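You operate a simulated robot arm through the tools that you are given. There is no shell and no other tool.

Carry out the task below with a simulated robot arm. There is one attempt and no reset: what you move stays moved.

JOB
Swap the full handset in the charger for the counter handset with the lowest battery.
Fine: charger off first and on again after; stand the full one in the tray, the low one in the middle slot. Set down upright: cordless handset.

It is judged by the outcome, as a careful person would: the job done as asked, and still so three seconds after it is handed in. It fails if anything else is knocked over, pushed out of place, dropped, spilled or broken.

ROBOT AND FRAMES
A 7-joint arm with a two-finger parallel gripper, fixed in place. Base frame: the origin is at the foot of the arm, x ahead of it, y to its left, z up; the work surface is at about z = 868. Lengths are in mm, angles in degrees, forces in N, time in s.
Its first joint turns from -166.0 to 166.0 degrees. Payload 4.4 kg.
The tool frame sits at the grasp point between the pads (the TCP): z along the fingers, y along the line on which they close. The tips reach 23 mm beyond it. Largest opening 94 mm; finger width 38, thickness 10; the body of the gripper, 54 by 96 mm, starts 39 mm behind the TCP.
Orientation is that of the tool frame in the base frame, as [roll, pitch, yaw] about the fixed x, y, z axes, in that order (R = Rz(yaw) Ry(pitch) Rx(roll)). With the fingers straight down and closing along the base's y, the tool's x points along the base's -x, its y along +y and its z along -z.

CONTROLS
- The arm moves only by the tool drive_tool. Its argument "targets" is a list of rows, each a list of 7 numbers: the shift along the base's x, y, z in mm, then the turn, a rotation vector about the base's x, y, z in degrees, then the finger opening in mm, from 0 to 94. In form: [[x, y, z, rx, ry, rz, jaw], ...]. A call has 1 to 20 rows; each row is the pose to reach, as a shift and turn from the pose commanded when the call began. Rows are played at 5 a second. More than 50 mm and 8.6 degrees between two rows, or a gripper value outside its range, and nothing of the call is played. Where a pose cannot be reached the arm comes as near as it can. A force on the tool above 40 N (or 10 N above the force at the start of the call, whichever is more), or a blocked arm, ends the call early, and 0.2 s more pass. Each finger travels about 72 mm/s and halts on what it meets, pressing with about 40 N; the grip force reading is that of the motor and also rises with nothing between the fingers. The clock runs only during rows and for 0.2 s after the last one: add rows that repeat a pose to give the fingers time. The reply holds the time, the measured pose of the TCP, the force on the tool along the base axes, the opening and the grip force, in the units named above and with some noise, with the torque about the TCP (base axes, N m) and any sound that the robot's microphone picked up.
- Cameras (640 x 400 px; columns grow to the right, rows downward): "scene" is fixed at [48.3, -650.9, 1607.4]; the picture's right is [0.41, -0.91, 0.00], its down [-0.59, -0.27, -0.76] and it looks along [0.69, 0.31, -0.65] (base axes); focal length 337 px, centre (320, 200). "wrist" rides on the gripper at [86, 16, -74] in the tool frame; the picture's right is [-0.18, 0.98, 0.00], its down [-0.58, -0.11, -0.81] and it looks along [-0.79, -0.15, 0.59] (tool axes); focal length 243 px, centre (320, 200). There is no depth. A picture from a camera that has moved, and an enlarged one, comes with that camera's place and axes in the base frame and with its lens.
- get_image(camera): a new picture of that camera. No time passes.
- zoom(camera, box): a new picture of the part [left, top, right, bottom] of that camera's present view, enlarged. No time passes.
- finish_job(): hands the job in; it is judged then, once.

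Places have to be worked out from the pictures, the camera data and where the tool is seen. Open the gripper and draw the arm clear of the work before you hand the job in, unless the task says otherwise.

The tools are called after "Call:" by a JSON object that holds its "op" and its "data". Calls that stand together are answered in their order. drive_tool: Moves the arm, as the interface text tells. Its arguments: {"type":"object","properties":{"targets":{"type":"array","items":{"type":"array","items":{"type":"number"}}}},"required":["targets"]} The other tools are called the same way: get_image (camera) takes a picture; zoom (camera, box) takes an enlarged picture of a part of a camera's view; finish_job () hands the job in.

At the start:

```text
clock: 0.0
tool_pos: [621.4, -322.6, 1178.6]
tcp_rot: [179.9, 0.0, 180.0]
wrist_force: [-0.4, 0.2, -0.8]
wrist_torque: [-0.02, 0.03, 0.0]
finger_gap: 94.2
gripper_force: 0.1
```

scene: 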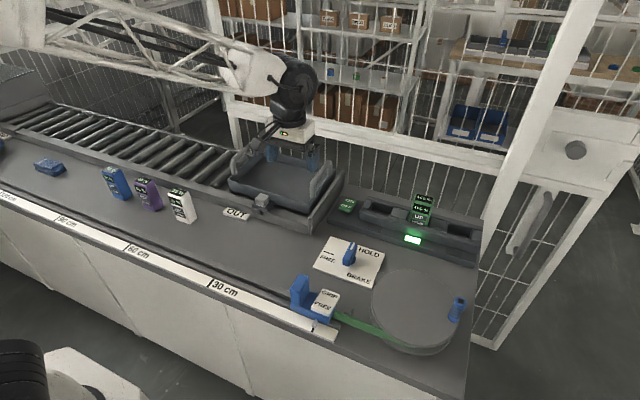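
wrist: 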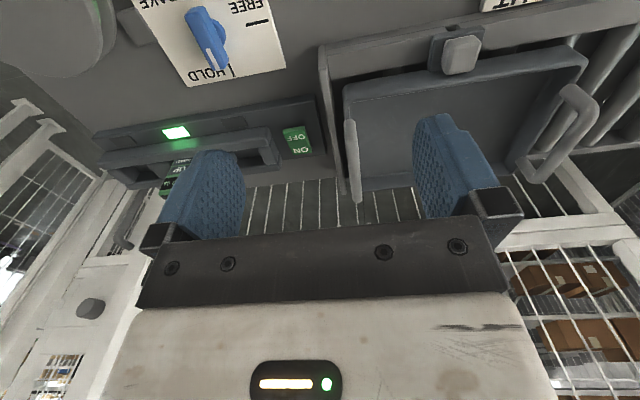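

I'll start by zooming in on the scene to identify the handsets, charger, switch and tray.

Call:
{"op": "zoom", "data": {"camera": "scene", "box": [320, 170, 500, 283]}}

Call:
{"op": "zoom", "data": {"camera": "scene", "box": [90, 150, 250, 250]}}

Call:
{"op": "zoom", "data": {"camera": "scene", "box": [270, 220, 480, 351]}}

Call:
{"op": "zoom", "data": {"camera": "scene", "box": [210, 120, 370, 220]}}

Call:
{"op": "zoom", "data": {"camera": "scene", "box": [0, 120, 128, 200]}}

```text
3.54 times, centred on (410, 226) of scene
camera zoom: at [48.3, -650.9, 1607.4], right [0.41, -0.91, 0.0], down [-0.59, -0.27, -0.76], along [0.69, 0.31, -0.65], focal length 1192 px, centre (1, 106)
```

zoom: 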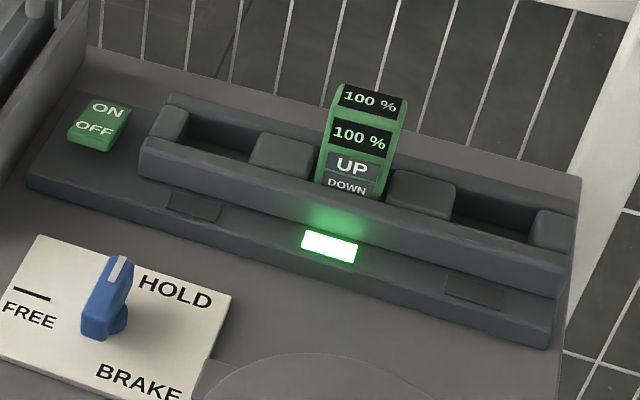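

```text
4.00 times, centred on (170, 200) of scene
camera zoom: at [48.3, -650.9, 1607.4], right [0.41, -0.91, 0.0], down [-0.59, -0.27, -0.76], along [0.69, 0.31, -0.65], focal length 1347 px, centre (920, 200)
```

zoom: 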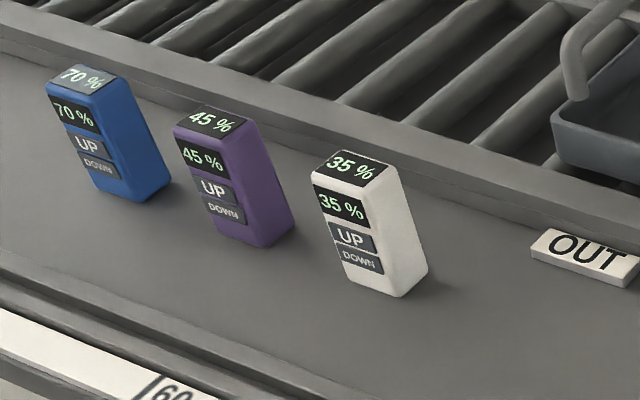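

```text
3.05 times, centred on (375, 286) of scene
camera zoom: at [48.3, -650.9, 1607.4], right [0.41, -0.91, 0.0], down [-0.59, -0.27, -0.76], along [0.69, 0.31, -0.65], focal length 1027 px, centre (152, -61)
```

zoom: 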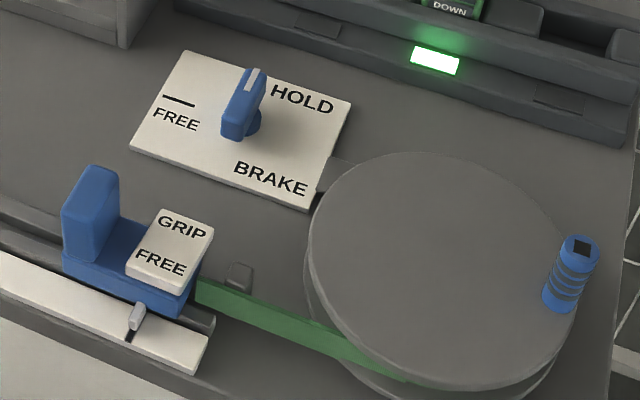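

```text
4.00 times, centred on (290, 170) of scene
camera zoom: at [48.3, -650.9, 1607.4], right [0.41, -0.91, 0.0], down [-0.59, -0.27, -0.76], along [0.69, 0.31, -0.65], focal length 1347 px, centre (440, 320)
```

zoom: 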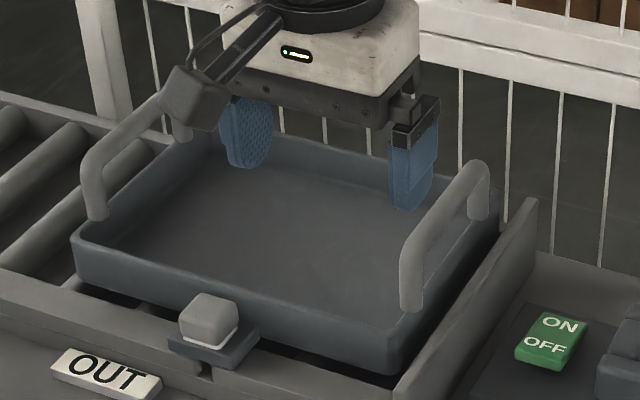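

```text
5.00 times, centred on (64, 160) of scene
camera zoom: at [48.3, -650.9, 1607.4], right [0.41, -0.91, 0.0], down [-0.59, -0.27, -0.76], along [0.69, 0.31, -0.65], focal length 1684 px, centre (1600, 400)
```

zoom: 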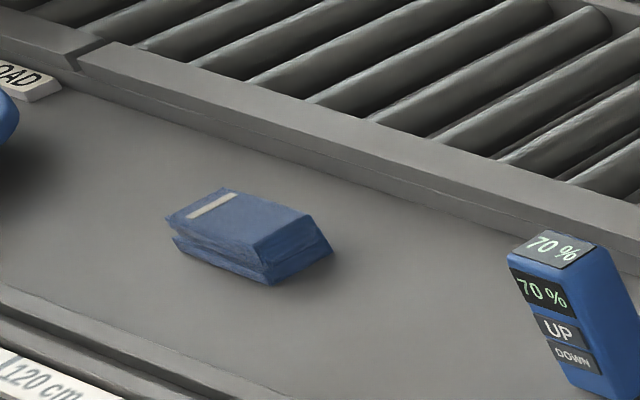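

The counter handsets read 70 % (blue), 45 % (purple) and 35 % (white), so white is the lowest so far. The charger lies along y near x≈740–840 with its rocker at about (824,-403). I'll take detailed wrist views before moving.

Call:
{"op": "zoom", "data": {"camera": "wrist", "box": [80, 80, 340, 240]}}

Call:
{"op": "zoom", "data": {"camera": "scene", "box": [440, 80, 600, 180]}}

Call:
{"op": "zoom", "data": {"camera": "scene", "box": [0, 50, 240, 200]}}

```text
2.46 times, centred on (210, 160) of wrist
camera zoom: at [536.9, -304.8, 1254.0], right [0.18, 0.98, 0.0], down [0.58, -0.11, 0.81], along [0.79, -0.15, -0.59], focal length 597 px, centre (591, 298)
```

zoom: 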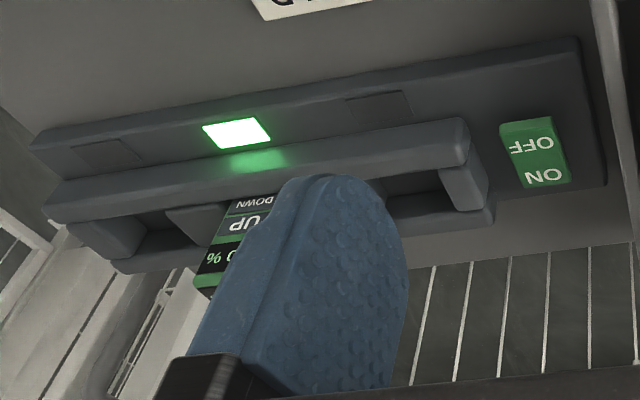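

```text
4.00 times, centred on (520, 130) of scene
camera zoom: at [48.3, -650.9, 1607.4], right [0.41, -0.91, 0.0], down [-0.59, -0.27, -0.76], along [0.69, 0.31, -0.65], focal length 1347 px, centre (-480, 480)
```

zoom: 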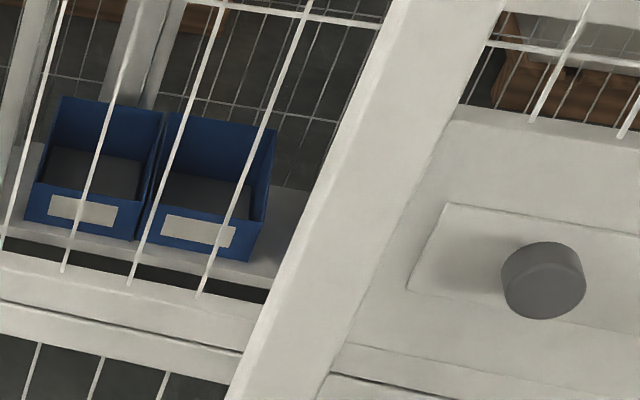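

```text
2.67 times, centred on (120, 125) of scene
camera zoom: at [48.3, -650.9, 1607.4], right [0.41, -0.91, 0.0], down [-0.59, -0.27, -0.76], along [0.69, 0.31, -0.65], focal length 898 px, centre (853, 400)
```

zoom: 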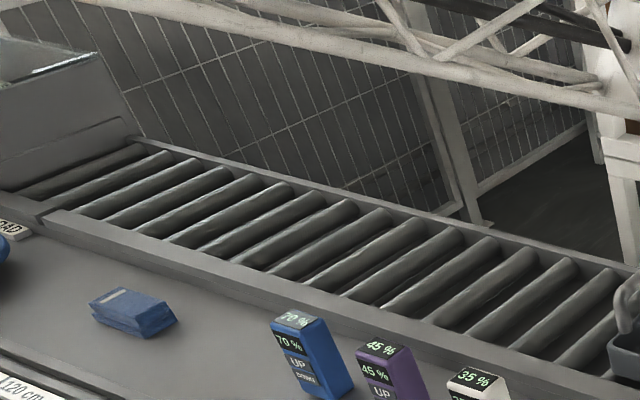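

No other handset is visible on the right. I'll go left, retracted, to view the handset row and the far left part of the counter.

Call:
{"op": "drive_tool", "data": {"targets": [[-20, 45, 10, 0, 0, 0, 94], [-45, 88, 20, 0, 0, 0, 94], [-70, 131, 30, 0, 0, 0, 94], [-95, 174, 40, 0, 0, 0, 94], [-120, 217, 50, 0, 0, 0, 94], [-145, 260, 50, 0, 0, 0, 94], [-170, 303, 50, 0, 0, 0, 94], [-190, 346, 50, 0, 0, 0, 94], [-210, 389, 50, 0, 0, 0, 94], [-230, 420, 50, 0, 0, 0, 94], [-230, 420, 50, 0, 0, 0, 94]]}}

Call:
{"op": "get_image", "data": {"camera": "wrist"}}

Call:
{"op": "get_image", "data": {"camera": "scene"}}

```text
refused: row 1 steps farther than a row can; nothing moved
```

```text
taken
camera wrist: at [536.9, -304.8, 1254.0], right [0.18, 0.98, 0.0], down [0.58, -0.11, 0.81], along [0.79, -0.15, -0.59], focal length 243 px, centre (320, 200)
```

wrist: 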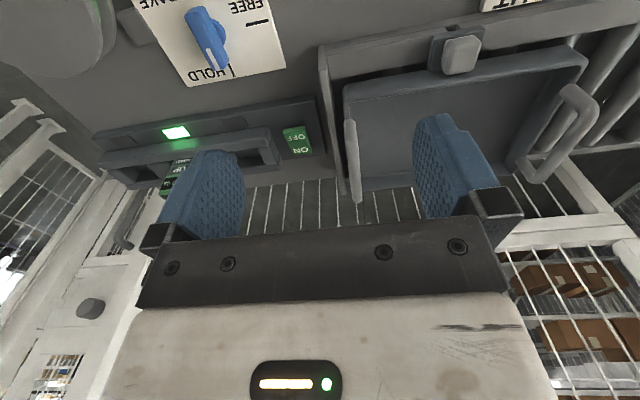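

```text
taken
```

scene: 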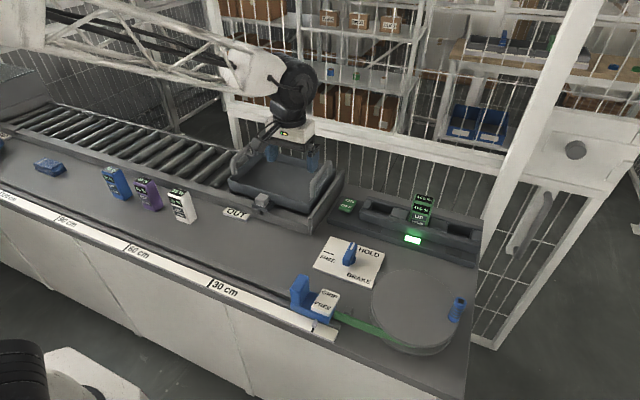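

The first step slightly exceeded 50 mm and was refused. I'll repeat the same move with smaller steps.

Call:
{"op": "drive_tool", "data": {"targets": [[-18, 38, 10, 0, 0, 0, 94], [-40, 78, 20, 0, 0, 0, 94], [-62, 118, 30, 0, 0, 0, 94], [-84, 158, 40, 0, 0, 0, 94], [-106, 198, 50, 0, 0, 0, 94], [-128, 238, 50, 0, 0, 0, 94], [-150, 278, 50, 0, 0, 0, 94], [-172, 318, 50, 0, 0, 0, 94], [-194, 358, 50, 0, 0, 0, 94], [-216, 398, 50, 0, 0, 0, 94], [-230, 420, 50, 0, 0, 0, 94], [-230, 420, 50, 0, 0, 0, 94]]}}

Call:
{"op": "get_image", "data": {"camera": "wrist"}}

Call:
{"op": "get_image", "data": {"camera": "scene"}}

```text
clock: 2.6
tool_pos: [391.5, 99.0, 1229.2]
tcp_rot: [-180.0, -0.1, 180.0]
wrist_force: [0.0, 0.8, 0.4]
wrist_torque: [-0.02, 0.03, 0.01]
finger_gap: 94.1
gripper_force: 0.2
```

```text
taken
camera wrist: at [307.1, 116.3, 1304.1], right [0.18, 0.98, 0.0], down [0.58, -0.11, 0.81], along [0.79, -0.15, -0.59], focal length 243 px, centre (320, 200)
```

wrist: 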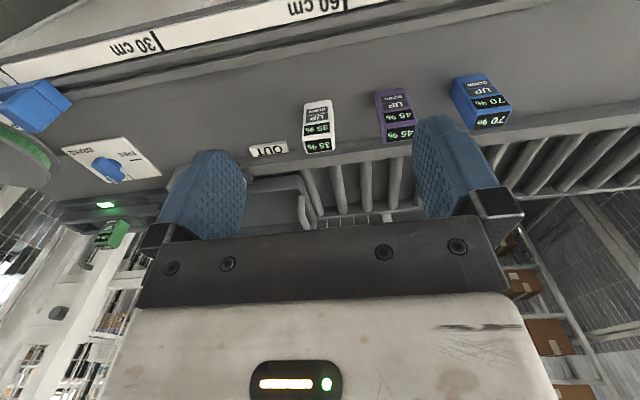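

```text
taken
```

scene: 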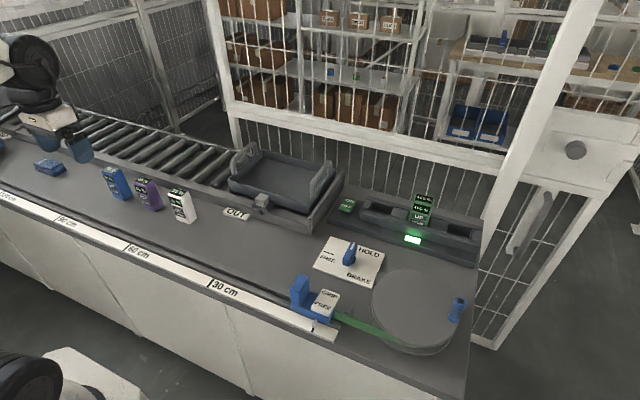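

Handset row visible. Now I'll yaw about +56° to see the left end of the counter for any more handsets or trays.

Call:
{"op": "drive_tool", "data": {"targets": [[0, 0, 0, 0, 0, 8, 94], [0, 0, 0, 0, 0, 16, 94], [0, 0, 0, 0, 0, 24, 94], [0, 0, 0, 0, 0, 32, 94], [0, 0, 0, 0, 0, 40, 94], [0, 0, 0, 0, 0, 48, 94], [0, 0, 0, 0, 0, 56, 94], [0, 0, 0, 0, 0, 56, 94]]}}

Call:
{"op": "get_image", "data": {"camera": "wrist"}}

Call:
{"op": "zoom", "data": {"camera": "scene", "box": [210, 120, 370, 220]}}

Call:
{"op": "zoom", "data": {"camera": "scene", "box": [330, 180, 490, 280]}}

```text
clock: 4.4
tool_pos: [392.6, 98.5, 1229.9]
tcp_rot: [179.9, 0.0, -123.9]
wrist_force: [0.0, -0.3, 0.5]
wrist_torque: [-0.03, 0.04, 0.0]
finger_gap: 94.2
gripper_force: 0.1
```

```text
taken
camera wrist: at [332.2, 36.4, 1304.0], right [-0.71, 0.7, 0.0], down [0.41, 0.42, 0.81], along [0.57, 0.57, -0.59], focal length 243 px, centre (320, 200)
```

wrist: 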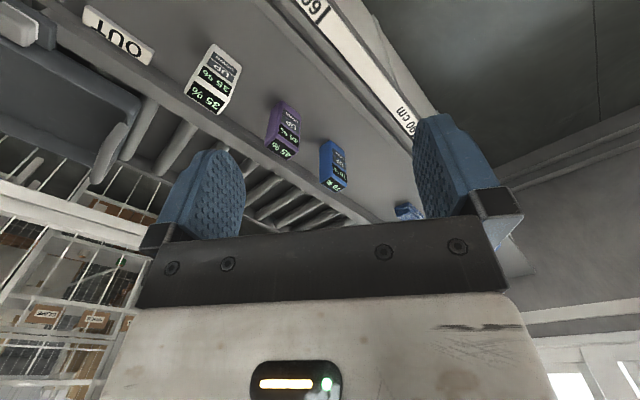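

```text
4.00 times, centred on (290, 170) of scene
camera zoom: at [48.3, -650.9, 1607.4], right [0.41, -0.91, 0.0], down [-0.59, -0.27, -0.76], along [0.69, 0.31, -0.65], focal length 1347 px, centre (440, 320)
```

zoom: 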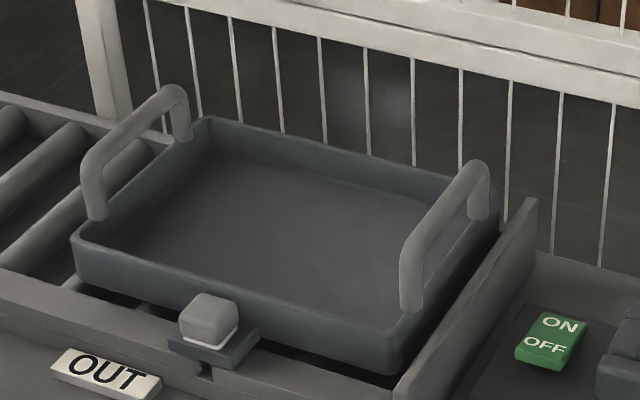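

```text
4.00 times, centred on (410, 230) of scene
camera zoom: at [48.3, -650.9, 1607.4], right [0.41, -0.91, 0.0], down [-0.59, -0.27, -0.76], along [0.69, 0.31, -0.65], focal length 1347 px, centre (-40, 80)
```

zoom: 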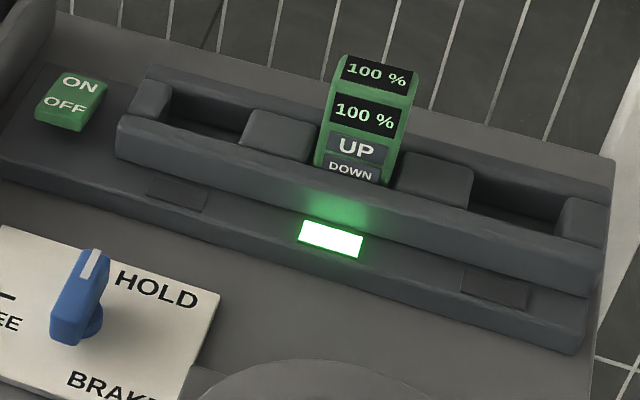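

Only three handsets in the row so far. I'll slide further left to check the far-left end (the blue item beside the LOAD sign).

Call:
{"op": "drive_tool", "data": {"targets": [[0, 45, 0, 0, 0, 0, 94], [0, 90, 0, 0, 0, 0, 94], [0, 135, 0, 0, 0, 0, 94], [0, 180, 0, 0, 0, 0, 94], [0, 225, 0, 0, 0, 0, 94], [0, 270, 0, 0, 0, 0, 94], [0, 300, 0, 0, 0, 0, 94], [0, 300, 0, 0, 0, 0, 94]]}}

Call:
{"op": "get_image", "data": {"camera": "wrist"}}

```text
clock: 6.2
tool_pos: [393.0, 400.2, 1228.1]
tcp_rot: [180.0, 0.0, -124.0]
wrist_force: [0.8, -0.1, -0.8]
wrist_torque: [0.0, 0.0, -0.01]
finger_gap: 94.0
gripper_force: 0.1
```

```text
taken
camera wrist: at [332.2, 336.6, 1303.9], right [-0.71, 0.7, 0.0], down [0.42, 0.42, 0.81], along [0.57, 0.57, -0.59], focal length 243 px, centre (320, 200)
```

wrist: 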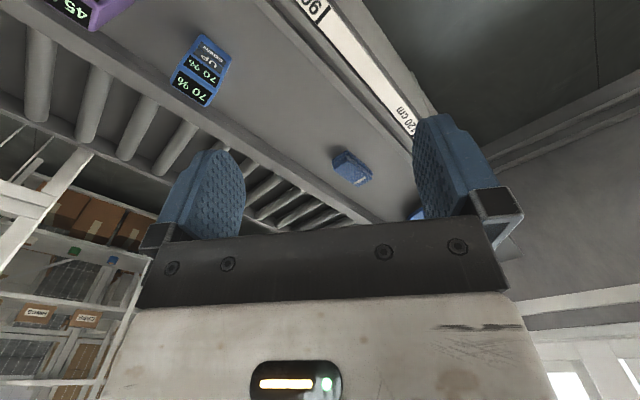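

The far-left object is hidden behind a finger. I'll move a bit further and turn slightly to see it.

Call:
{"op": "drive_tool", "data": {"targets": [[-20, 45, 0, 0, 0, 7, 94], [-40, 85, 0, 0, 0, 14, 94], [-60, 125, 0, 0, 0, 21, 94], [-70, 165, 0, 0, 0, 28, 94], [-80, 200, 0, 0, 0, 28, 94], [-80, 200, 0, 0, 0, 28, 94]]}}

Call:
{"op": "get_image", "data": {"camera": "wrist"}}

```text
clock: 7.6
tool_pos: [312.6, 598.7, 1229.8]
tcp_rot: [-180.0, 0.0, -95.9]
wrist_force: [0.2, 0.7, 0.3]
wrist_torque: [0.01, -0.01, 0.0]
finger_gap: 94.0
gripper_force: 0.0
```

```text
taken
camera wrist: at [288.7, 515.1, 1303.7], right [-0.96, 0.28, 0.0], down [0.17, 0.57, 0.81], along [0.23, 0.77, -0.59], focal length 243 px, centre (320, 200)
```

wrist: 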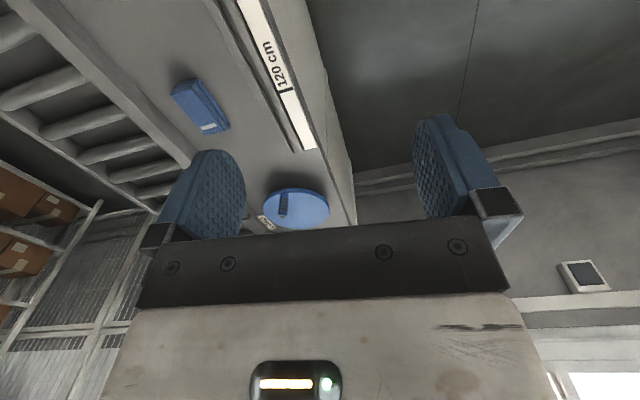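

The far-left items are a blue box lying flat and a blue disc, not handsets, so white (35 %) is the target. I'll return over the counter and approach the charger to view it closely.

Call:
{"op": "drive_tool", "data": {"targets": [[7, -45, 0, 0, 0, -7, 94], [14, -90, 0, 0, 0, -14, 94], [21, -135, 0, 0, 0, -21, 94], [28, -180, 0, 0, 0, -28, 94], [35, -225, 0, 0, 0, -35, 94], [42, -270, 0, 0, 0, -42, 94], [49, -315, 0, 0, 0, -49, 94], [56, -360, 0, 0, 0, -56, 94], [63, -405, 0, 0, 0, -63, 94], [70, -450, 0, 0, 0, -70, 94], [77, -495, 0, 0, 0, -77, 94], [80, -540, 0, 0, 0, -84, 94], [80, -540, 0, 0, 0, -84, 94]]}}

Call:
{"op": "drive_tool", "data": {"targets": [[19, -43, -7, 0, 0, 0, 94], [38, -86, -14, 0, 0, 0, 94], [57, -129, -21, 0, 0, 0, 94], [76, -172, -28, 0, 0, 0, 94], [95, -215, -35, 0, 0, 0, 94], [114, -258, -42, 0, 0, 0, 94], [133, -301, -49, 0, 0, 0, 94], [152, -344, -56, 0, 0, 0, 94], [171, -387, -63, 0, 0, 0, 94], [190, -430, -70, 0, 0, 0, 94], [209, -473, -77, 0, 0, 0, 94], [209, -473, -77, 0, 0, 0, 94]]}}

Call:
{"op": "get_image", "data": {"camera": "wrist"}}

Call:
{"op": "get_image", "data": {"camera": "scene"}}

```text
clock: 10.4
tool_pos: [389.9, 57.4, 1228.9]
tcp_rot: [179.9, 0.1, 179.9]
wrist_force: [0.4, 0.4, 0.4]
wrist_torque: [-0.03, -0.03, 0.0]
finger_gap: 94.2
gripper_force: 0.1
```

```text
clock: 13.0
tool_pos: [602.0, -415.2, 1151.7]
tcp_rot: [180.0, 0.0, -180.0]
wrist_force: [1.1, 0.2, 0.3]
wrist_torque: [-0.02, 0.0, -0.01]
finger_gap: 93.9
gripper_force: 0.0
```

```text
taken
camera wrist: at [516.6, -398.0, 1226.7], right [0.18, 0.98, 0.0], down [0.58, -0.11, 0.81], along [0.79, -0.15, -0.59], focal length 243 px, centre (320, 200)
```

wrist: 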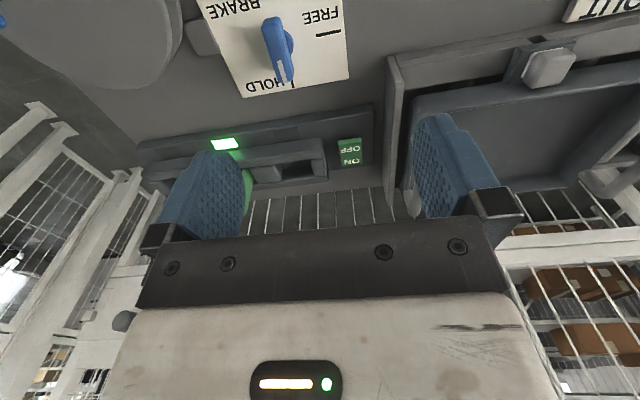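

```text
taken
```

scene: 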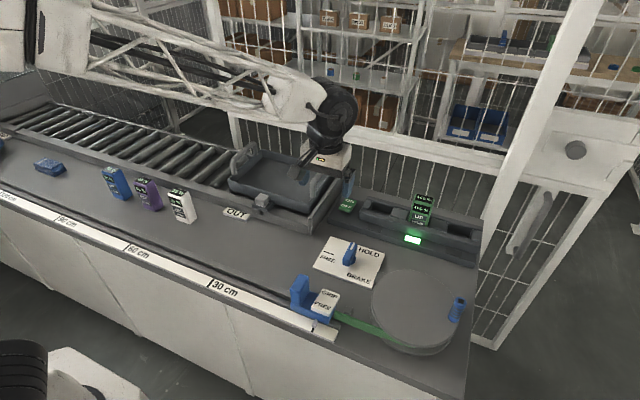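

Zooming on the charger and rocker from this pose to measure positions.

Call:
{"op": "zoom", "data": {"camera": "wrist", "box": [130, 100, 386, 260]}}

Call:
{"op": "zoom", "data": {"camera": "wrist", "box": [310, 120, 390, 170]}}

Call:
{"op": "zoom", "data": {"camera": "scene", "box": [325, 185, 373, 215]}}

```text
2.50 times, centred on (258, 180) of wrist
camera zoom: at [516.6, -398.0, 1226.7], right [0.18, 0.98, 0.0], down [0.58, -0.11, 0.81], along [0.79, -0.15, -0.59], focal length 606 px, centre (475, 250)
```

zoom: 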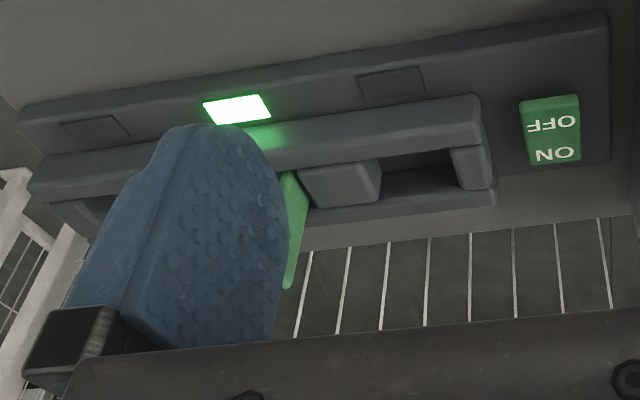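

```text
8.00 times, centred on (350, 145) of wrist
camera zoom: at [516.6, -398.0, 1226.7], right [0.18, 0.98, 0.0], down [0.58, -0.11, 0.81], along [0.79, -0.15, -0.59], focal length 1941 px, centre (80, 640)
```

zoom: 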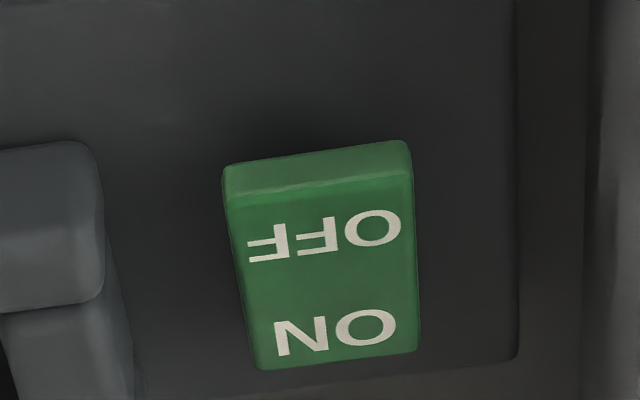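

```text
13.33 times, centred on (349, 200) of scene
camera zoom: at [48.3, -650.9, 1607.4], right [0.41, -0.91, 0.0], down [-0.59, -0.27, -0.76], along [0.69, 0.31, -0.65], focal length 4491 px, centre (-67, 200)
```

zoom: 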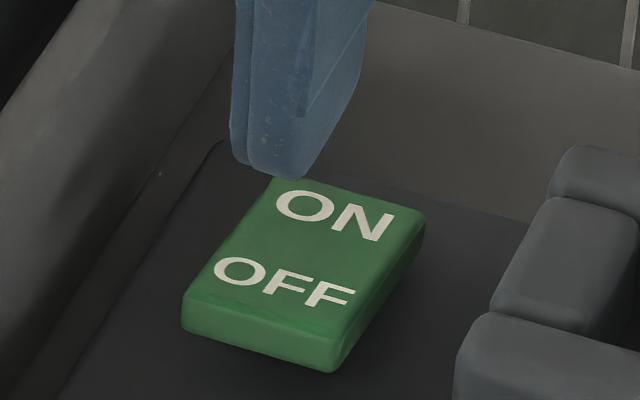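

The rocker sits around x 800–865, y≈-398, top z≈895, with ON at the far half (currently pressed) and OFF the near half. I'll move closed fingers above the OFF half.

Call:
{"op": "drive_tool", "data": {"targets": [[42, 4, -5, 0, 0, 0, 70], [84, 8, -10, 0, 0, 0, 40], [126, 12, -20, 0, 0, 0, 10], [170, 15, -40, 0, 0, 0, 0], [208, 17, -70, 0, 0, 0, 0], [208, 17, -115, 0, 0, 0, 0], [208, 17, -160, 0, 0, 0, 0], [208, 17, -191, 0, 0, 0, 0], [208, 17, -191, 0, 0, 0, 0]]}}

Call:
{"op": "zoom", "data": {"camera": "scene", "box": [310, 165, 390, 215]}}

Call:
{"op": "get_image", "data": {"camera": "wrist"}}

```text
clock: 15.0
tool_pos: [809.4, -398.0, 961.3]
tcp_rot: [-179.9, 0.1, -180.0]
wrist_force: [0.7, 0.2, 0.3]
wrist_torque: [0.01, -0.02, -0.04]
finger_gap: 0.1
gripper_force: 39.7
```

```text
8.00 times, centred on (350, 190) of scene
camera zoom: at [48.3, -650.9, 1607.4], right [0.41, -0.91, 0.0], down [-0.59, -0.27, -0.76], along [0.69, 0.31, -0.65], focal length 2695 px, centre (80, 280)
```

zoom: 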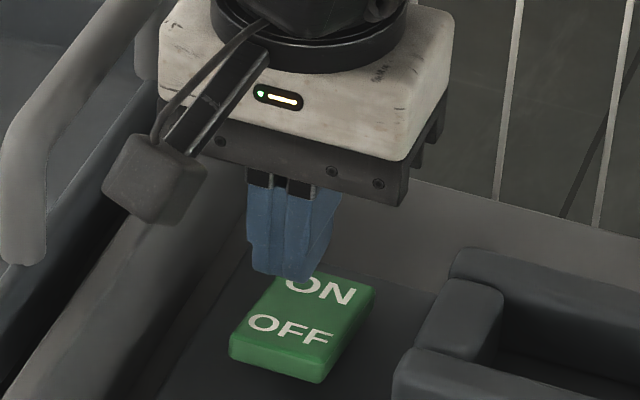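

```text
taken
camera wrist: at [724.1, -380.6, 1036.6], right [0.18, 0.98, 0.0], down [0.58, -0.11, 0.81], along [0.79, -0.15, -0.59], focal length 243 px, centre (320, 200)
```

wrist: 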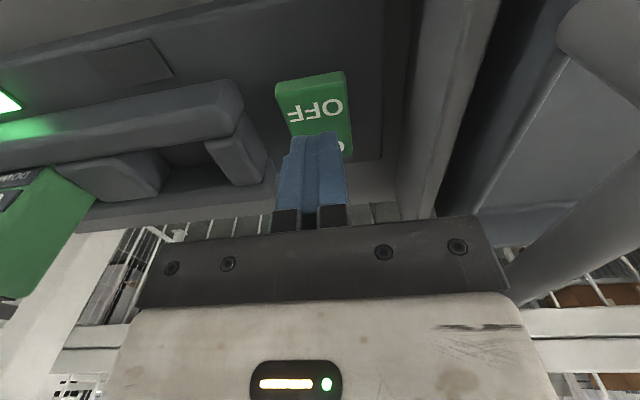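

The fingertips are directly above the OFF half, tip at about z=938. I'll descend in small steps and press until the rocker tips.

Call:
{"op": "drive_tool", "data": {"targets": [[0, 0, -18, 0, 0, 0, 0], [0, 0, -30, 0, 0, 0, 0], [0, 0, -34, 0, 0, 0, 0], [0, 0, -36, 0, 0, 0, 0], [0, 0, -38, 0, 0, 0, 0], [0, 0, -40, 0, 0, 0, 0], [0, 0, -42, 0, 0, 0, 0], [0, 0, -44, 0, 0, 0, 0], [0, 0, -46, 0, 0, 0, 0], [0, 0, -47, 0, 0, 0, 0]]}}

Call:
{"op": "get_image", "data": {"camera": "scene"}}

Call:
{"op": "zoom", "data": {"camera": "scene", "box": [310, 165, 390, 215]}}

```text
clock: 16.0
tool_pos: [808.6, -397.6, 929.8]
tcp_rot: [-180.0, 0.2, 179.9]
wrist_force: [-3.0, 2.1, 7.8]
wrist_torque: [0.12, 0.04, 0.05]
finger_gap: 0.1
gripper_force: 40.0
stopped in row 4: the force on the tool passed its limit at 46 N (the readings are from after the stop); the commanded pose is now the measured one
```

```text
taken
```

scene: 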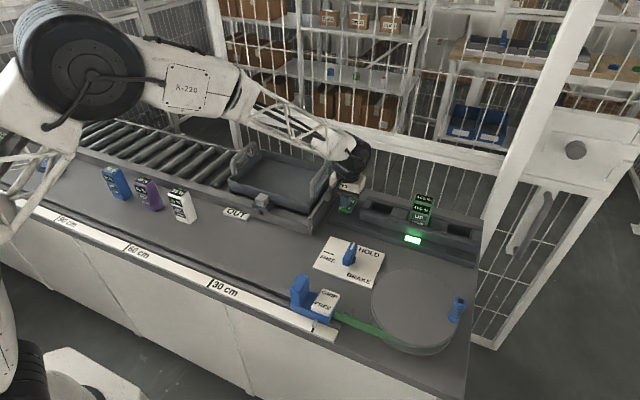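

```text
8.00 times, centred on (350, 190) of scene
camera zoom: at [48.3, -650.9, 1607.4], right [0.41, -0.91, 0.0], down [-0.59, -0.27, -0.76], along [0.69, 0.31, -0.65], focal length 2695 px, centre (80, 280)
```

zoom: 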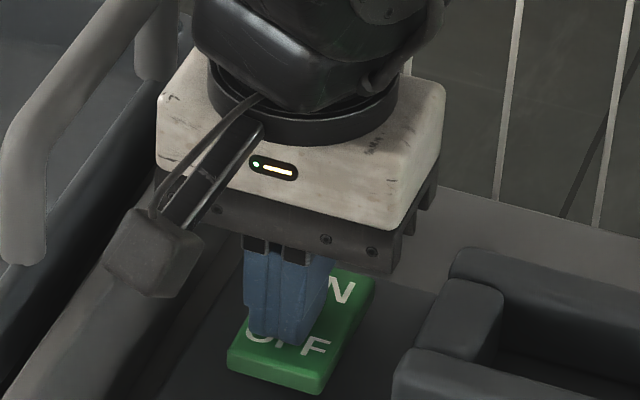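

Contact at tip z≈907 but the LED is still green. The stop was probably a contact spike, so I'll press slowly from here in 1 mm steps.

Call:
{"op": "drive_tool", "data": {"targets": [[0, 0, -0.5, 0, 0, 0, 0], [0, 0, -1, 0, 0, 0, 0], [0, 0, -1.5, 0, 0, 0, 0], [0, 0, -2, 0, 0, 0, 0], [0, 0, -2.5, 0, 0, 0, 0], [0, 0, -3, 0, 0, 0, 0], [0, 0, -3.5, 0, 0, 0, 0], [0, 0, -4, 0, 0, 0, 0], [0, 0, -5, 0, 0, 0, 0], [0, 0, -6, 0, 0, 0, 0]]}}

Call:
{"op": "zoom", "data": {"camera": "scene", "box": [310, 165, 470, 265]}}

Call:
{"op": "get_image", "data": {"camera": "wrist"}}

```text
clock: 17.1
tool_pos: [809.9, -397.7, 930.8]
tcp_rot: [-179.8, 0.3, 180.0]
wrist_force: [-4.2, 1.8, 7.6]
wrist_torque: [0.07, 0.06, 0.03]
finger_gap: 0.1
gripper_force: 40.0
stopped in row 5: the force on the tool passed its limit at 43 N (the readings are from after the stop); the commanded pose is now the measured one
```

```text
4.00 times, centred on (390, 215) of scene
camera zoom: at [48.3, -650.9, 1607.4], right [0.41, -0.91, 0.0], down [-0.59, -0.27, -0.76], along [0.69, 0.31, -0.65], focal length 1347 px, centre (40, 140)
```

zoom: 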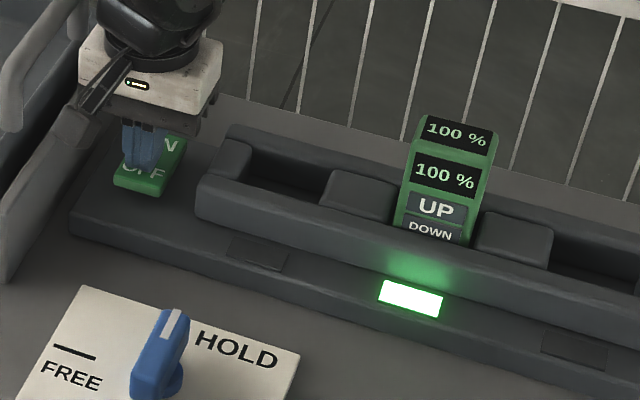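

```text
taken
camera wrist: at [724.5, -380.3, 1004.2], right [0.18, 0.98, 0.0], down [0.58, -0.11, 0.81], along [0.8, -0.15, -0.59], focal length 243 px, centre (320, 200)
```

wrist: 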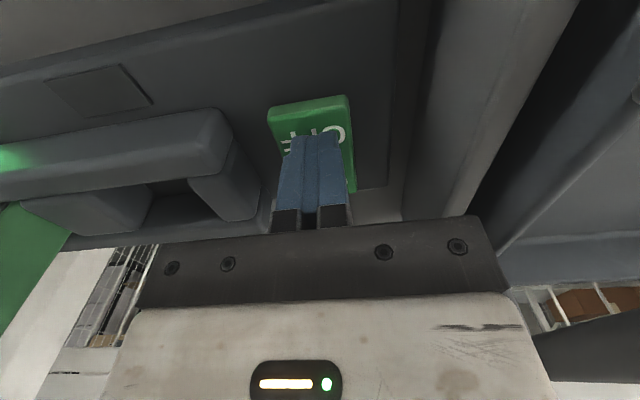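

The rocker didn't move; its front edge is nearer than I assumed (x≈788), so I'm pressing too near the pivot. I'll lift, shift 14 mm toward the front edge, and press again.

Call:
{"op": "drive_tool", "data": {"targets": [[0, 0, 10, 0, 0, 0, 0], [-7, 0, 12, 0, 0, 0, 0], [-14, 0, 10, 0, 0, 0, 0], [-14, 0, 5, 0, 0, 0, 0], [-14, 0, 2, 0, 0, 0, 0], [-14, 0, 0, 0, 0, 0, 0], [-14, 0, -1, 0, 0, 0, 0], [-14, 0, -2, 0, 0, 0, 0], [-14, 0, -3, 0, 0, 0, 0], [-14, 0, -4, 0, 0, 0, 0], [-14, 0, -5, 0, 0, 0, 0], [-14, 0, -6, 0, 0, 0, 0]]}}

Call:
{"op": "zoom", "data": {"camera": "scene", "box": [310, 165, 470, 265]}}

Call:
{"op": "zoom", "data": {"camera": "scene", "box": [325, 180, 373, 210]}}

```text
clock: 19.3
tool_pos: [797.7, -398.7, 928.9]
tcp_rot: [-179.6, 0.5, 180.0]
wrist_force: [-0.2, -0.1, 2.9]
wrist_torque: [-0.01, -0.02, 0.06]
finger_gap: 0.0
gripper_force: 40.2
stopped in row 11: the force on the tool passed its limit at 43 N (the readings are from after the stop); the commanded pose is now the measured one
```

```text
4.00 times, centred on (390, 215) of scene
camera zoom: at [48.3, -650.9, 1607.4], right [0.41, -0.91, 0.0], down [-0.59, -0.27, -0.76], along [0.69, 0.31, -0.65], focal length 1347 px, centre (40, 140)
```

zoom: 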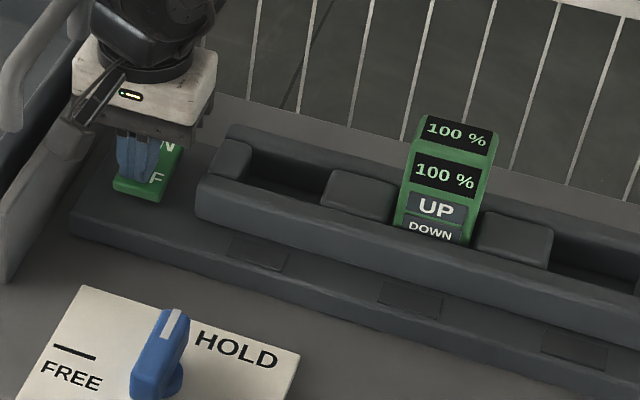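

```text
13.33 times, centred on (349, 195) of scene
camera zoom: at [48.3, -650.9, 1607.4], right [0.41, -0.91, 0.0], down [-0.59, -0.27, -0.76], along [0.69, 0.31, -0.65], focal length 4491 px, centre (-67, 267)
```

zoom: 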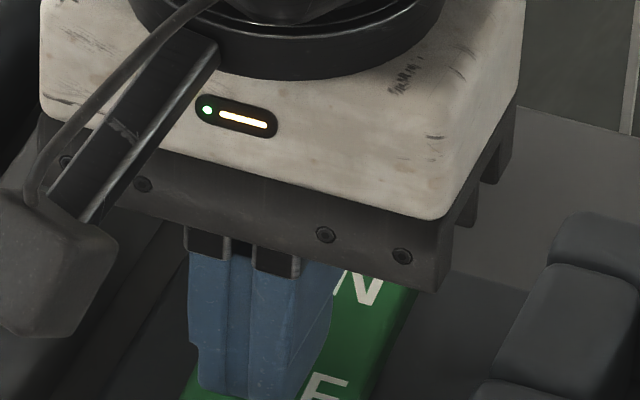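

The LED has gone dark: the charger is off. Now I'll lift, level the tool, and back off to view the full handset in the middle slot.

Call:
{"op": "drive_tool", "data": {"targets": [[0, 0, 20, 0, 0, 0, 0], [0, 0, 60, 0.4, 0.5, 0, 0], [0, 0, 105, 0.4, 0.5, 0, 10], [-20, -15, 140, 0.4, 0.5, 0, 30], [-50, -50, 155, 0.4, 0.5, 0, 50], [-85, -85, 160, 0.4, 0.5, 0, 70], [-115, -120, 165, 0.4, 0.5, 0, 90], [-145, -155, 165, 0.4, 0.5, 0, 94], [-165, -190, 165, 0.4, 0.5, 0, 94], [-170, -205, 165, 0.4, 0.5, 0, 94], [-170, -205, 165, 0.4, 0.5, 0, 94]]}}

Call:
{"op": "get_image", "data": {"camera": "wrist"}}

Call:
{"op": "zoom", "data": {"camera": "scene", "box": [330, 180, 490, 280]}}

```text
clock: 21.7
tool_pos: [626.2, -601.9, 1094.6]
tcp_rot: [179.8, 0.0, -180.0]
wrist_force: [0.5, -0.4, 0.2]
wrist_torque: [0.01, -0.01, 0.01]
finger_gap: 94.0
gripper_force: 0.0
```

```text
taken
camera wrist: at [540.6, -585.3, 1169.7], right [0.18, 0.98, 0.0], down [0.58, -0.11, 0.81], along [0.79, -0.15, -0.59], focal length 243 px, centre (320, 200)
```

wrist: 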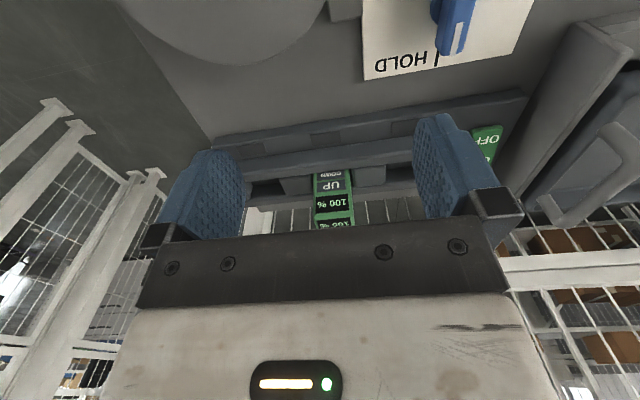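

```text
4.00 times, centred on (410, 230) of scene
camera zoom: at [48.3, -650.9, 1607.4], right [0.41, -0.91, 0.0], down [-0.59, -0.27, -0.76], along [0.69, 0.31, -0.65], focal length 1347 px, centre (-40, 80)
```

zoom: 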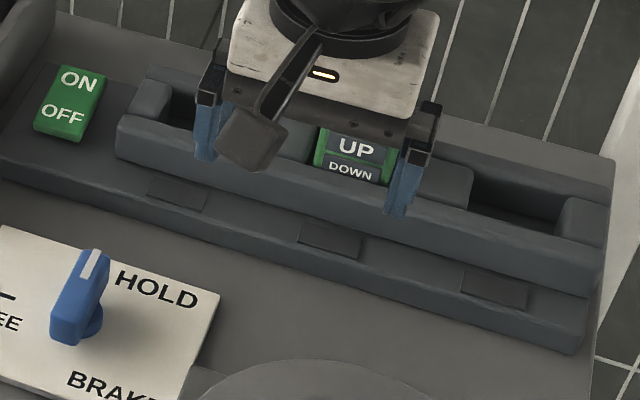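

Zooming on the charged handset in the wrist view to fix its position and angle.

Call:
{"op": "zoom", "data": {"camera": "wrist", "box": [240, 140, 432, 260]}}

Call:
{"op": "zoom", "data": {"camera": "wrist", "box": [296, 160, 376, 240]}}

```text
3.33 times, centred on (336, 200) of wrist
camera zoom: at [540.6, -585.3, 1169.7], right [0.18, 0.98, 0.0], down [0.58, -0.11, 0.81], along [0.79, -0.15, -0.59], focal length 809 px, centre (267, 200)
```

zoom: 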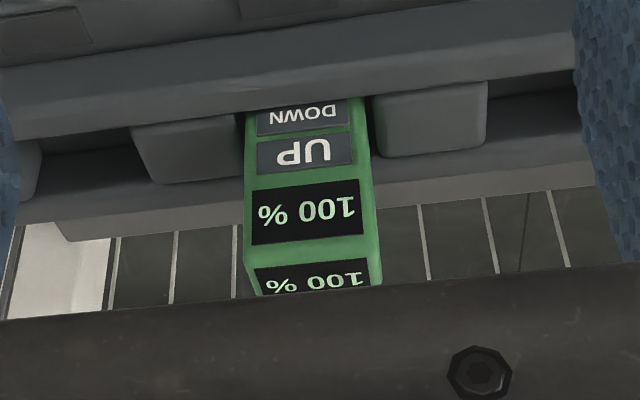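

```text
5.00 times, centred on (336, 200) of wrist
camera zoom: at [540.6, -585.3, 1169.7], right [0.18, 0.98, 0.0], down [0.58, -0.11, 0.81], along [0.79, -0.15, -0.59], focal length 1213 px, centre (240, 200)
```

zoom: 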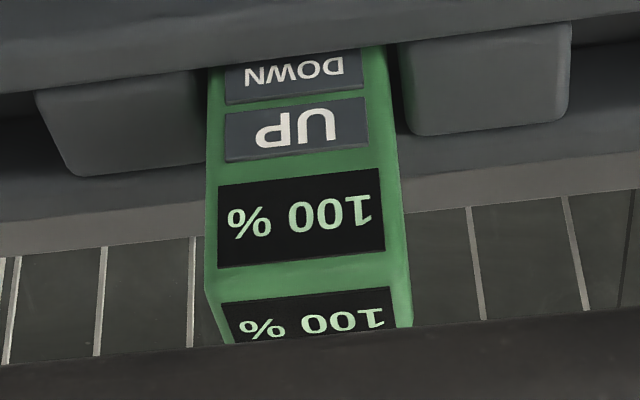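

Triangulating puts the full handset's top front edge near x≈760, y≈-612, z≈1028 (tall charger body). I'll move closer above it with open fingers to refine.

Call:
{"op": "drive_tool", "data": {"targets": [[35, -4, 12, 0, 0, 0, 94], [70, -8, 15, 0, 0, 0, 94], [95, -10, 15, 0, 0, 0, 94], [95, -10, 15, 0, 0, 0, 94]]}}

Call:
{"op": "get_image", "data": {"camera": "wrist"}}

Call:
{"op": "zoom", "data": {"camera": "scene", "box": [330, 140, 490, 240]}}

```text
clock: 22.7
tool_pos: [724.9, -611.4, 1110.0]
tcp_rot: [179.9, 0.0, -180.0]
wrist_force: [-0.3, 0.5, -0.5]
wrist_torque: [0.0, 0.0, -0.01]
finger_gap: 94.4
gripper_force: 0.0
```

```text
taken
camera wrist: at [637.8, -595.0, 1185.3], right [0.18, 0.98, 0.0], down [0.58, -0.11, 0.81], along [0.79, -0.15, -0.59], focal length 243 px, centre (320, 200)
```

wrist: 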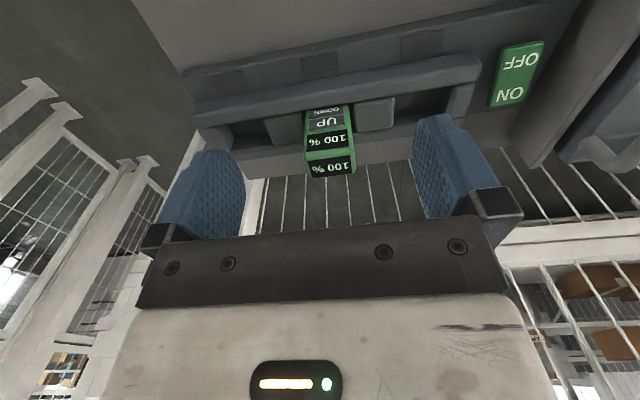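

```text
4.00 times, centred on (410, 190) of scene
camera zoom: at [48.3, -650.9, 1607.4], right [0.41, -0.91, 0.0], down [-0.59, -0.27, -0.76], along [0.69, 0.31, -0.65], focal length 1347 px, centre (-40, 240)
```

zoom: 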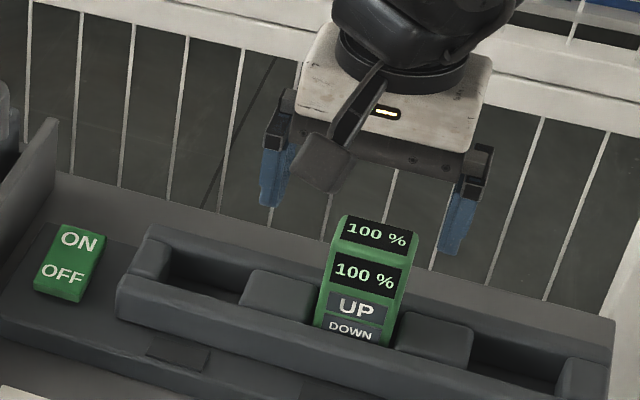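

Call:
{"op": "zoom", "data": {"camera": "wrist", "box": [280, 95, 380, 185]}}

```text
4.44 times, centred on (330, 140) of wrist
camera zoom: at [637.8, -595.0, 1185.3], right [0.18, 0.98, 0.0], down [0.58, -0.11, 0.81], along [0.79, -0.15, -0.59], focal length 1078 px, centre (276, 467)
```

zoom: 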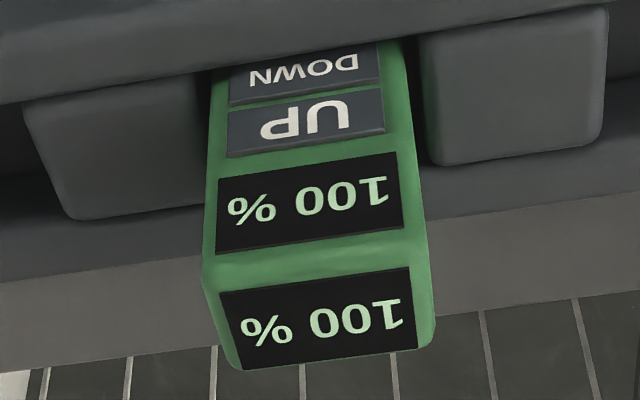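

Two wrist views agree: handset top front edge at about (813, -618, 993), so its centre is near x≈829. That's at ~1034 mm radius, so I'll test reach at this safe height first.

Call:
{"op": "drive_tool", "data": {"targets": [[35, -2, 0, 0, 0, 0, 94], [70, -4, 0, 0, 0, 0, 94], [104, -5, 0, 0, 0, 0, 94], [104, -5, 0, 0, 0, 0, 94]]}}

Call:
{"op": "get_image", "data": {"camera": "wrist"}}

Call:
{"op": "get_image", "data": {"camera": "scene"}}

```text
clock: 23.7
tool_pos: [824.5, -617.4, 1108.4]
tcp_rot: [179.8, 0.0, 180.0]
wrist_force: [0.1, 0.5, 0.6]
wrist_torque: [0.01, 0.01, 0.01]
finger_gap: 93.8
gripper_force: 0.1
```

```text
taken
camera wrist: at [740.6, -599.9, 1183.4], right [0.18, 0.98, 0.0], down [0.58, -0.11, 0.81], along [0.79, -0.15, -0.59], focal length 243 px, centre (320, 200)
```

wrist: 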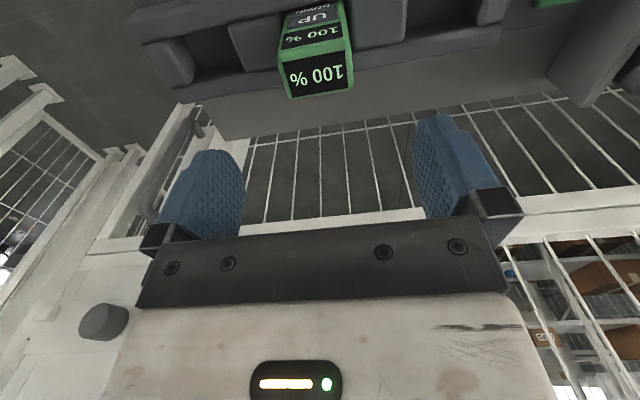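

```text
taken
```

scene: 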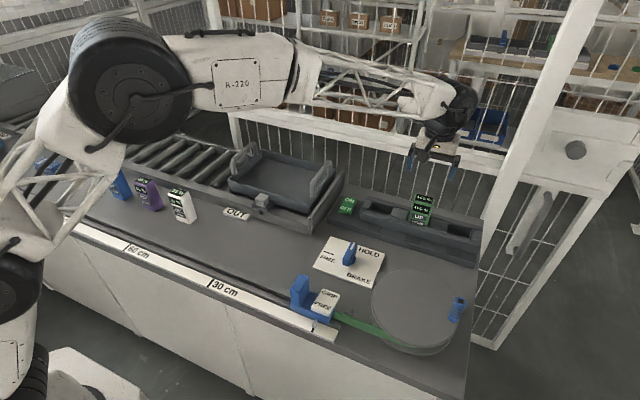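

Reach is fine here. The handset's top spans x 815–848, y about -643…-593, z≈993, so its centre is (831,-618). I'll descend to tips just above its top and check alignment.

Call:
{"op": "drive_tool", "data": {"targets": [[4, 0, -30, 0, 0, 0, 94], [4, 0, -60, 0, 0, 0, 94], [4, 0, -80, 0, 0, 0, 94], [4, 0, -80, 0, 0, 0, 94]]}}

Call:
{"op": "get_image", "data": {"camera": "wrist"}}

Call:
{"op": "zoom", "data": {"camera": "scene", "box": [370, 140, 498, 220]}}

```text
clock: 24.7
tool_pos: [830.5, -616.9, 1028.5]
tcp_rot: [179.8, 0.0, -180.0]
wrist_force: [-0.5, 1.0, -0.1]
wrist_torque: [-0.03, 0.02, -0.03]
finger_gap: 94.3
gripper_force: 0.1
```

```text
taken
camera wrist: at [745.7, -601.0, 1103.2], right [0.18, 0.98, 0.0], down [0.58, -0.11, 0.81], along [0.79, -0.15, -0.59], focal length 243 px, centre (320, 200)
```

wrist: 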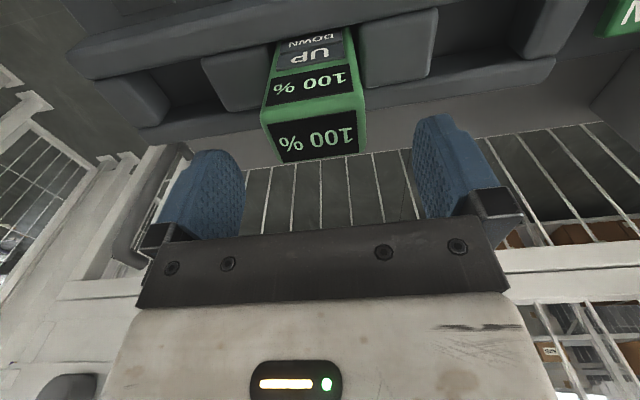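

```text
5.00 times, centred on (434, 180) of scene
camera zoom: at [48.3, -650.9, 1607.4], right [0.41, -0.91, 0.0], down [-0.59, -0.27, -0.76], along [0.69, 0.31, -0.65], focal length 1684 px, centre (-250, 300)
```

zoom: 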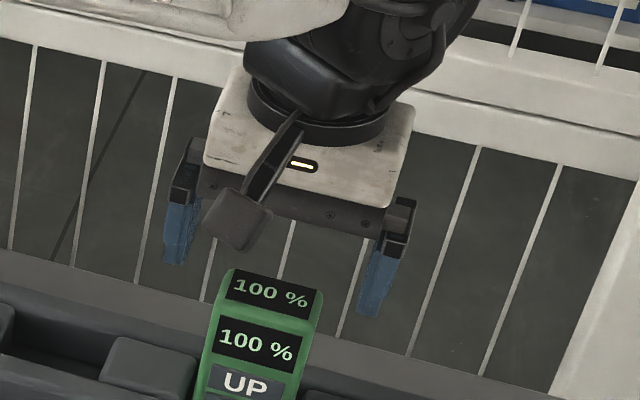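

Aligned: handset centre ≈(832,-617.5), tool at (830.5,-617). I'll descend to TCP z≈967 (pads beside the upper handset, tips above the spacers), then close.

Call:
{"op": "drive_tool", "data": {"targets": [[1, 0, -20, 0, 0, 0, 94], [1, 0, -40, 0, 0, 0, 94], [1, 0, -55, 0, 0, 0, 94], [1, 0, -61, 0, 0, 0, 94], [1, 0, -61, 0, 0, 0, 94]]}}

Call:
{"op": "get_image", "data": {"camera": "wrist"}}

Call:
{"op": "zoom", "data": {"camera": "scene", "box": [370, 160, 498, 240]}}

```text
clock: 25.9
tool_pos: [832.2, -617.2, 968.0]
tcp_rot: [179.9, -0.1, -180.0]
wrist_force: [-0.5, 0.6, 0.0]
wrist_torque: [-0.01, 0.02, 0.0]
finger_gap: 94.0
gripper_force: 0.0
```

```text
taken
camera wrist: at [746.7, -600.4, 1043.1], right [0.18, 0.98, 0.0], down [0.58, -0.11, 0.81], along [0.79, -0.15, -0.59], focal length 243 px, centre (320, 200)
```

wrist: 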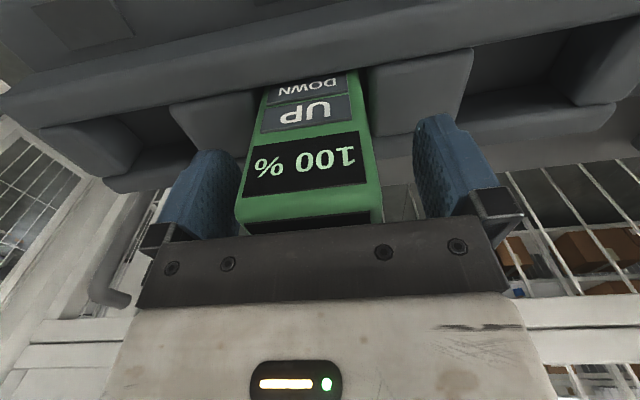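

```text
5.00 times, centred on (434, 200) of scene
camera zoom: at [48.3, -650.9, 1607.4], right [0.41, -0.91, 0.0], down [-0.59, -0.27, -0.76], along [0.69, 0.31, -0.65], focal length 1684 px, centre (-250, 200)
```

zoom: 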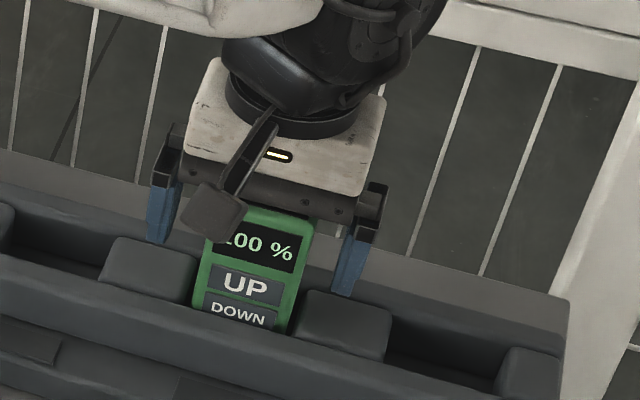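

No contact so far and the handset sits between the pads. Closing the gripper.

Call:
{"op": "drive_tool", "data": {"targets": [[0, 0, 0, 0, 0, 0, 70], [0, 0, 0, 0, 0, 0, 56], [0, 0, 0, 0, 0, 0, 45], [0, 0, 0, 0, 0, 0, 30], [0, 0, 0, 0, 0, 0, 30], [0, 0, 0, 0, 0, 0, 30]]}}

Call:
{"op": "get_image", "data": {"camera": "wrist"}}

```text
clock: 27.3
tool_pos: [831.7, -617.1, 967.8]
tcp_rot: [179.8, 0.0, 180.0]
wrist_force: [0.8, -7.8, 1.0]
wrist_torque: [-0.52, -0.06, 0.03]
finger_gap: 55.7
gripper_force: 39.8
```

```text
taken
camera wrist: at [746.7, -600.6, 1043.1], right [0.18, 0.98, 0.0], down [0.58, -0.11, 0.81], along [0.79, -0.15, -0.59], focal length 243 px, centre (320, 200)
```

wrist: 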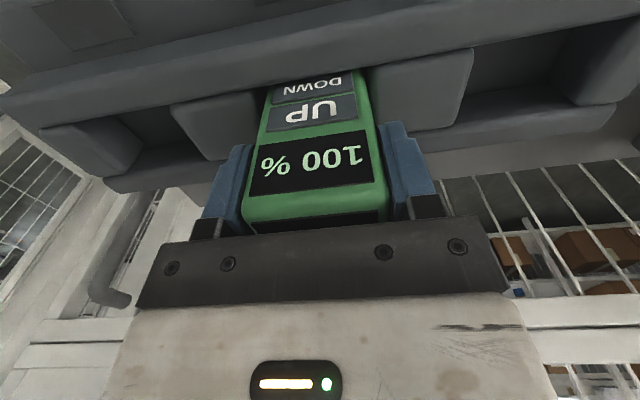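

Gripped: 55.7 mm wide with a small sideways force, meaning the handset centre is ~2 mm further to −y. I'll shift −2 mm to relieve it, then lift slowly.

Call:
{"op": "drive_tool", "data": {"targets": [[0, -1, 0, 0, 0, 0, 30], [0, -2, 0, 0, 0, 0, 30], [0, -2, 0, 0, 0, 0, 30]]}}

```text
clock: 28.1
tool_pos: [830.6, -619.1, 967.6]
tcp_rot: [179.9, 0.0, -179.9]
wrist_force: [0.2, 3.3, 5.4]
wrist_torque: [0.11, -0.01, 0.02]
finger_gap: 55.9
gripper_force: 39.4
```

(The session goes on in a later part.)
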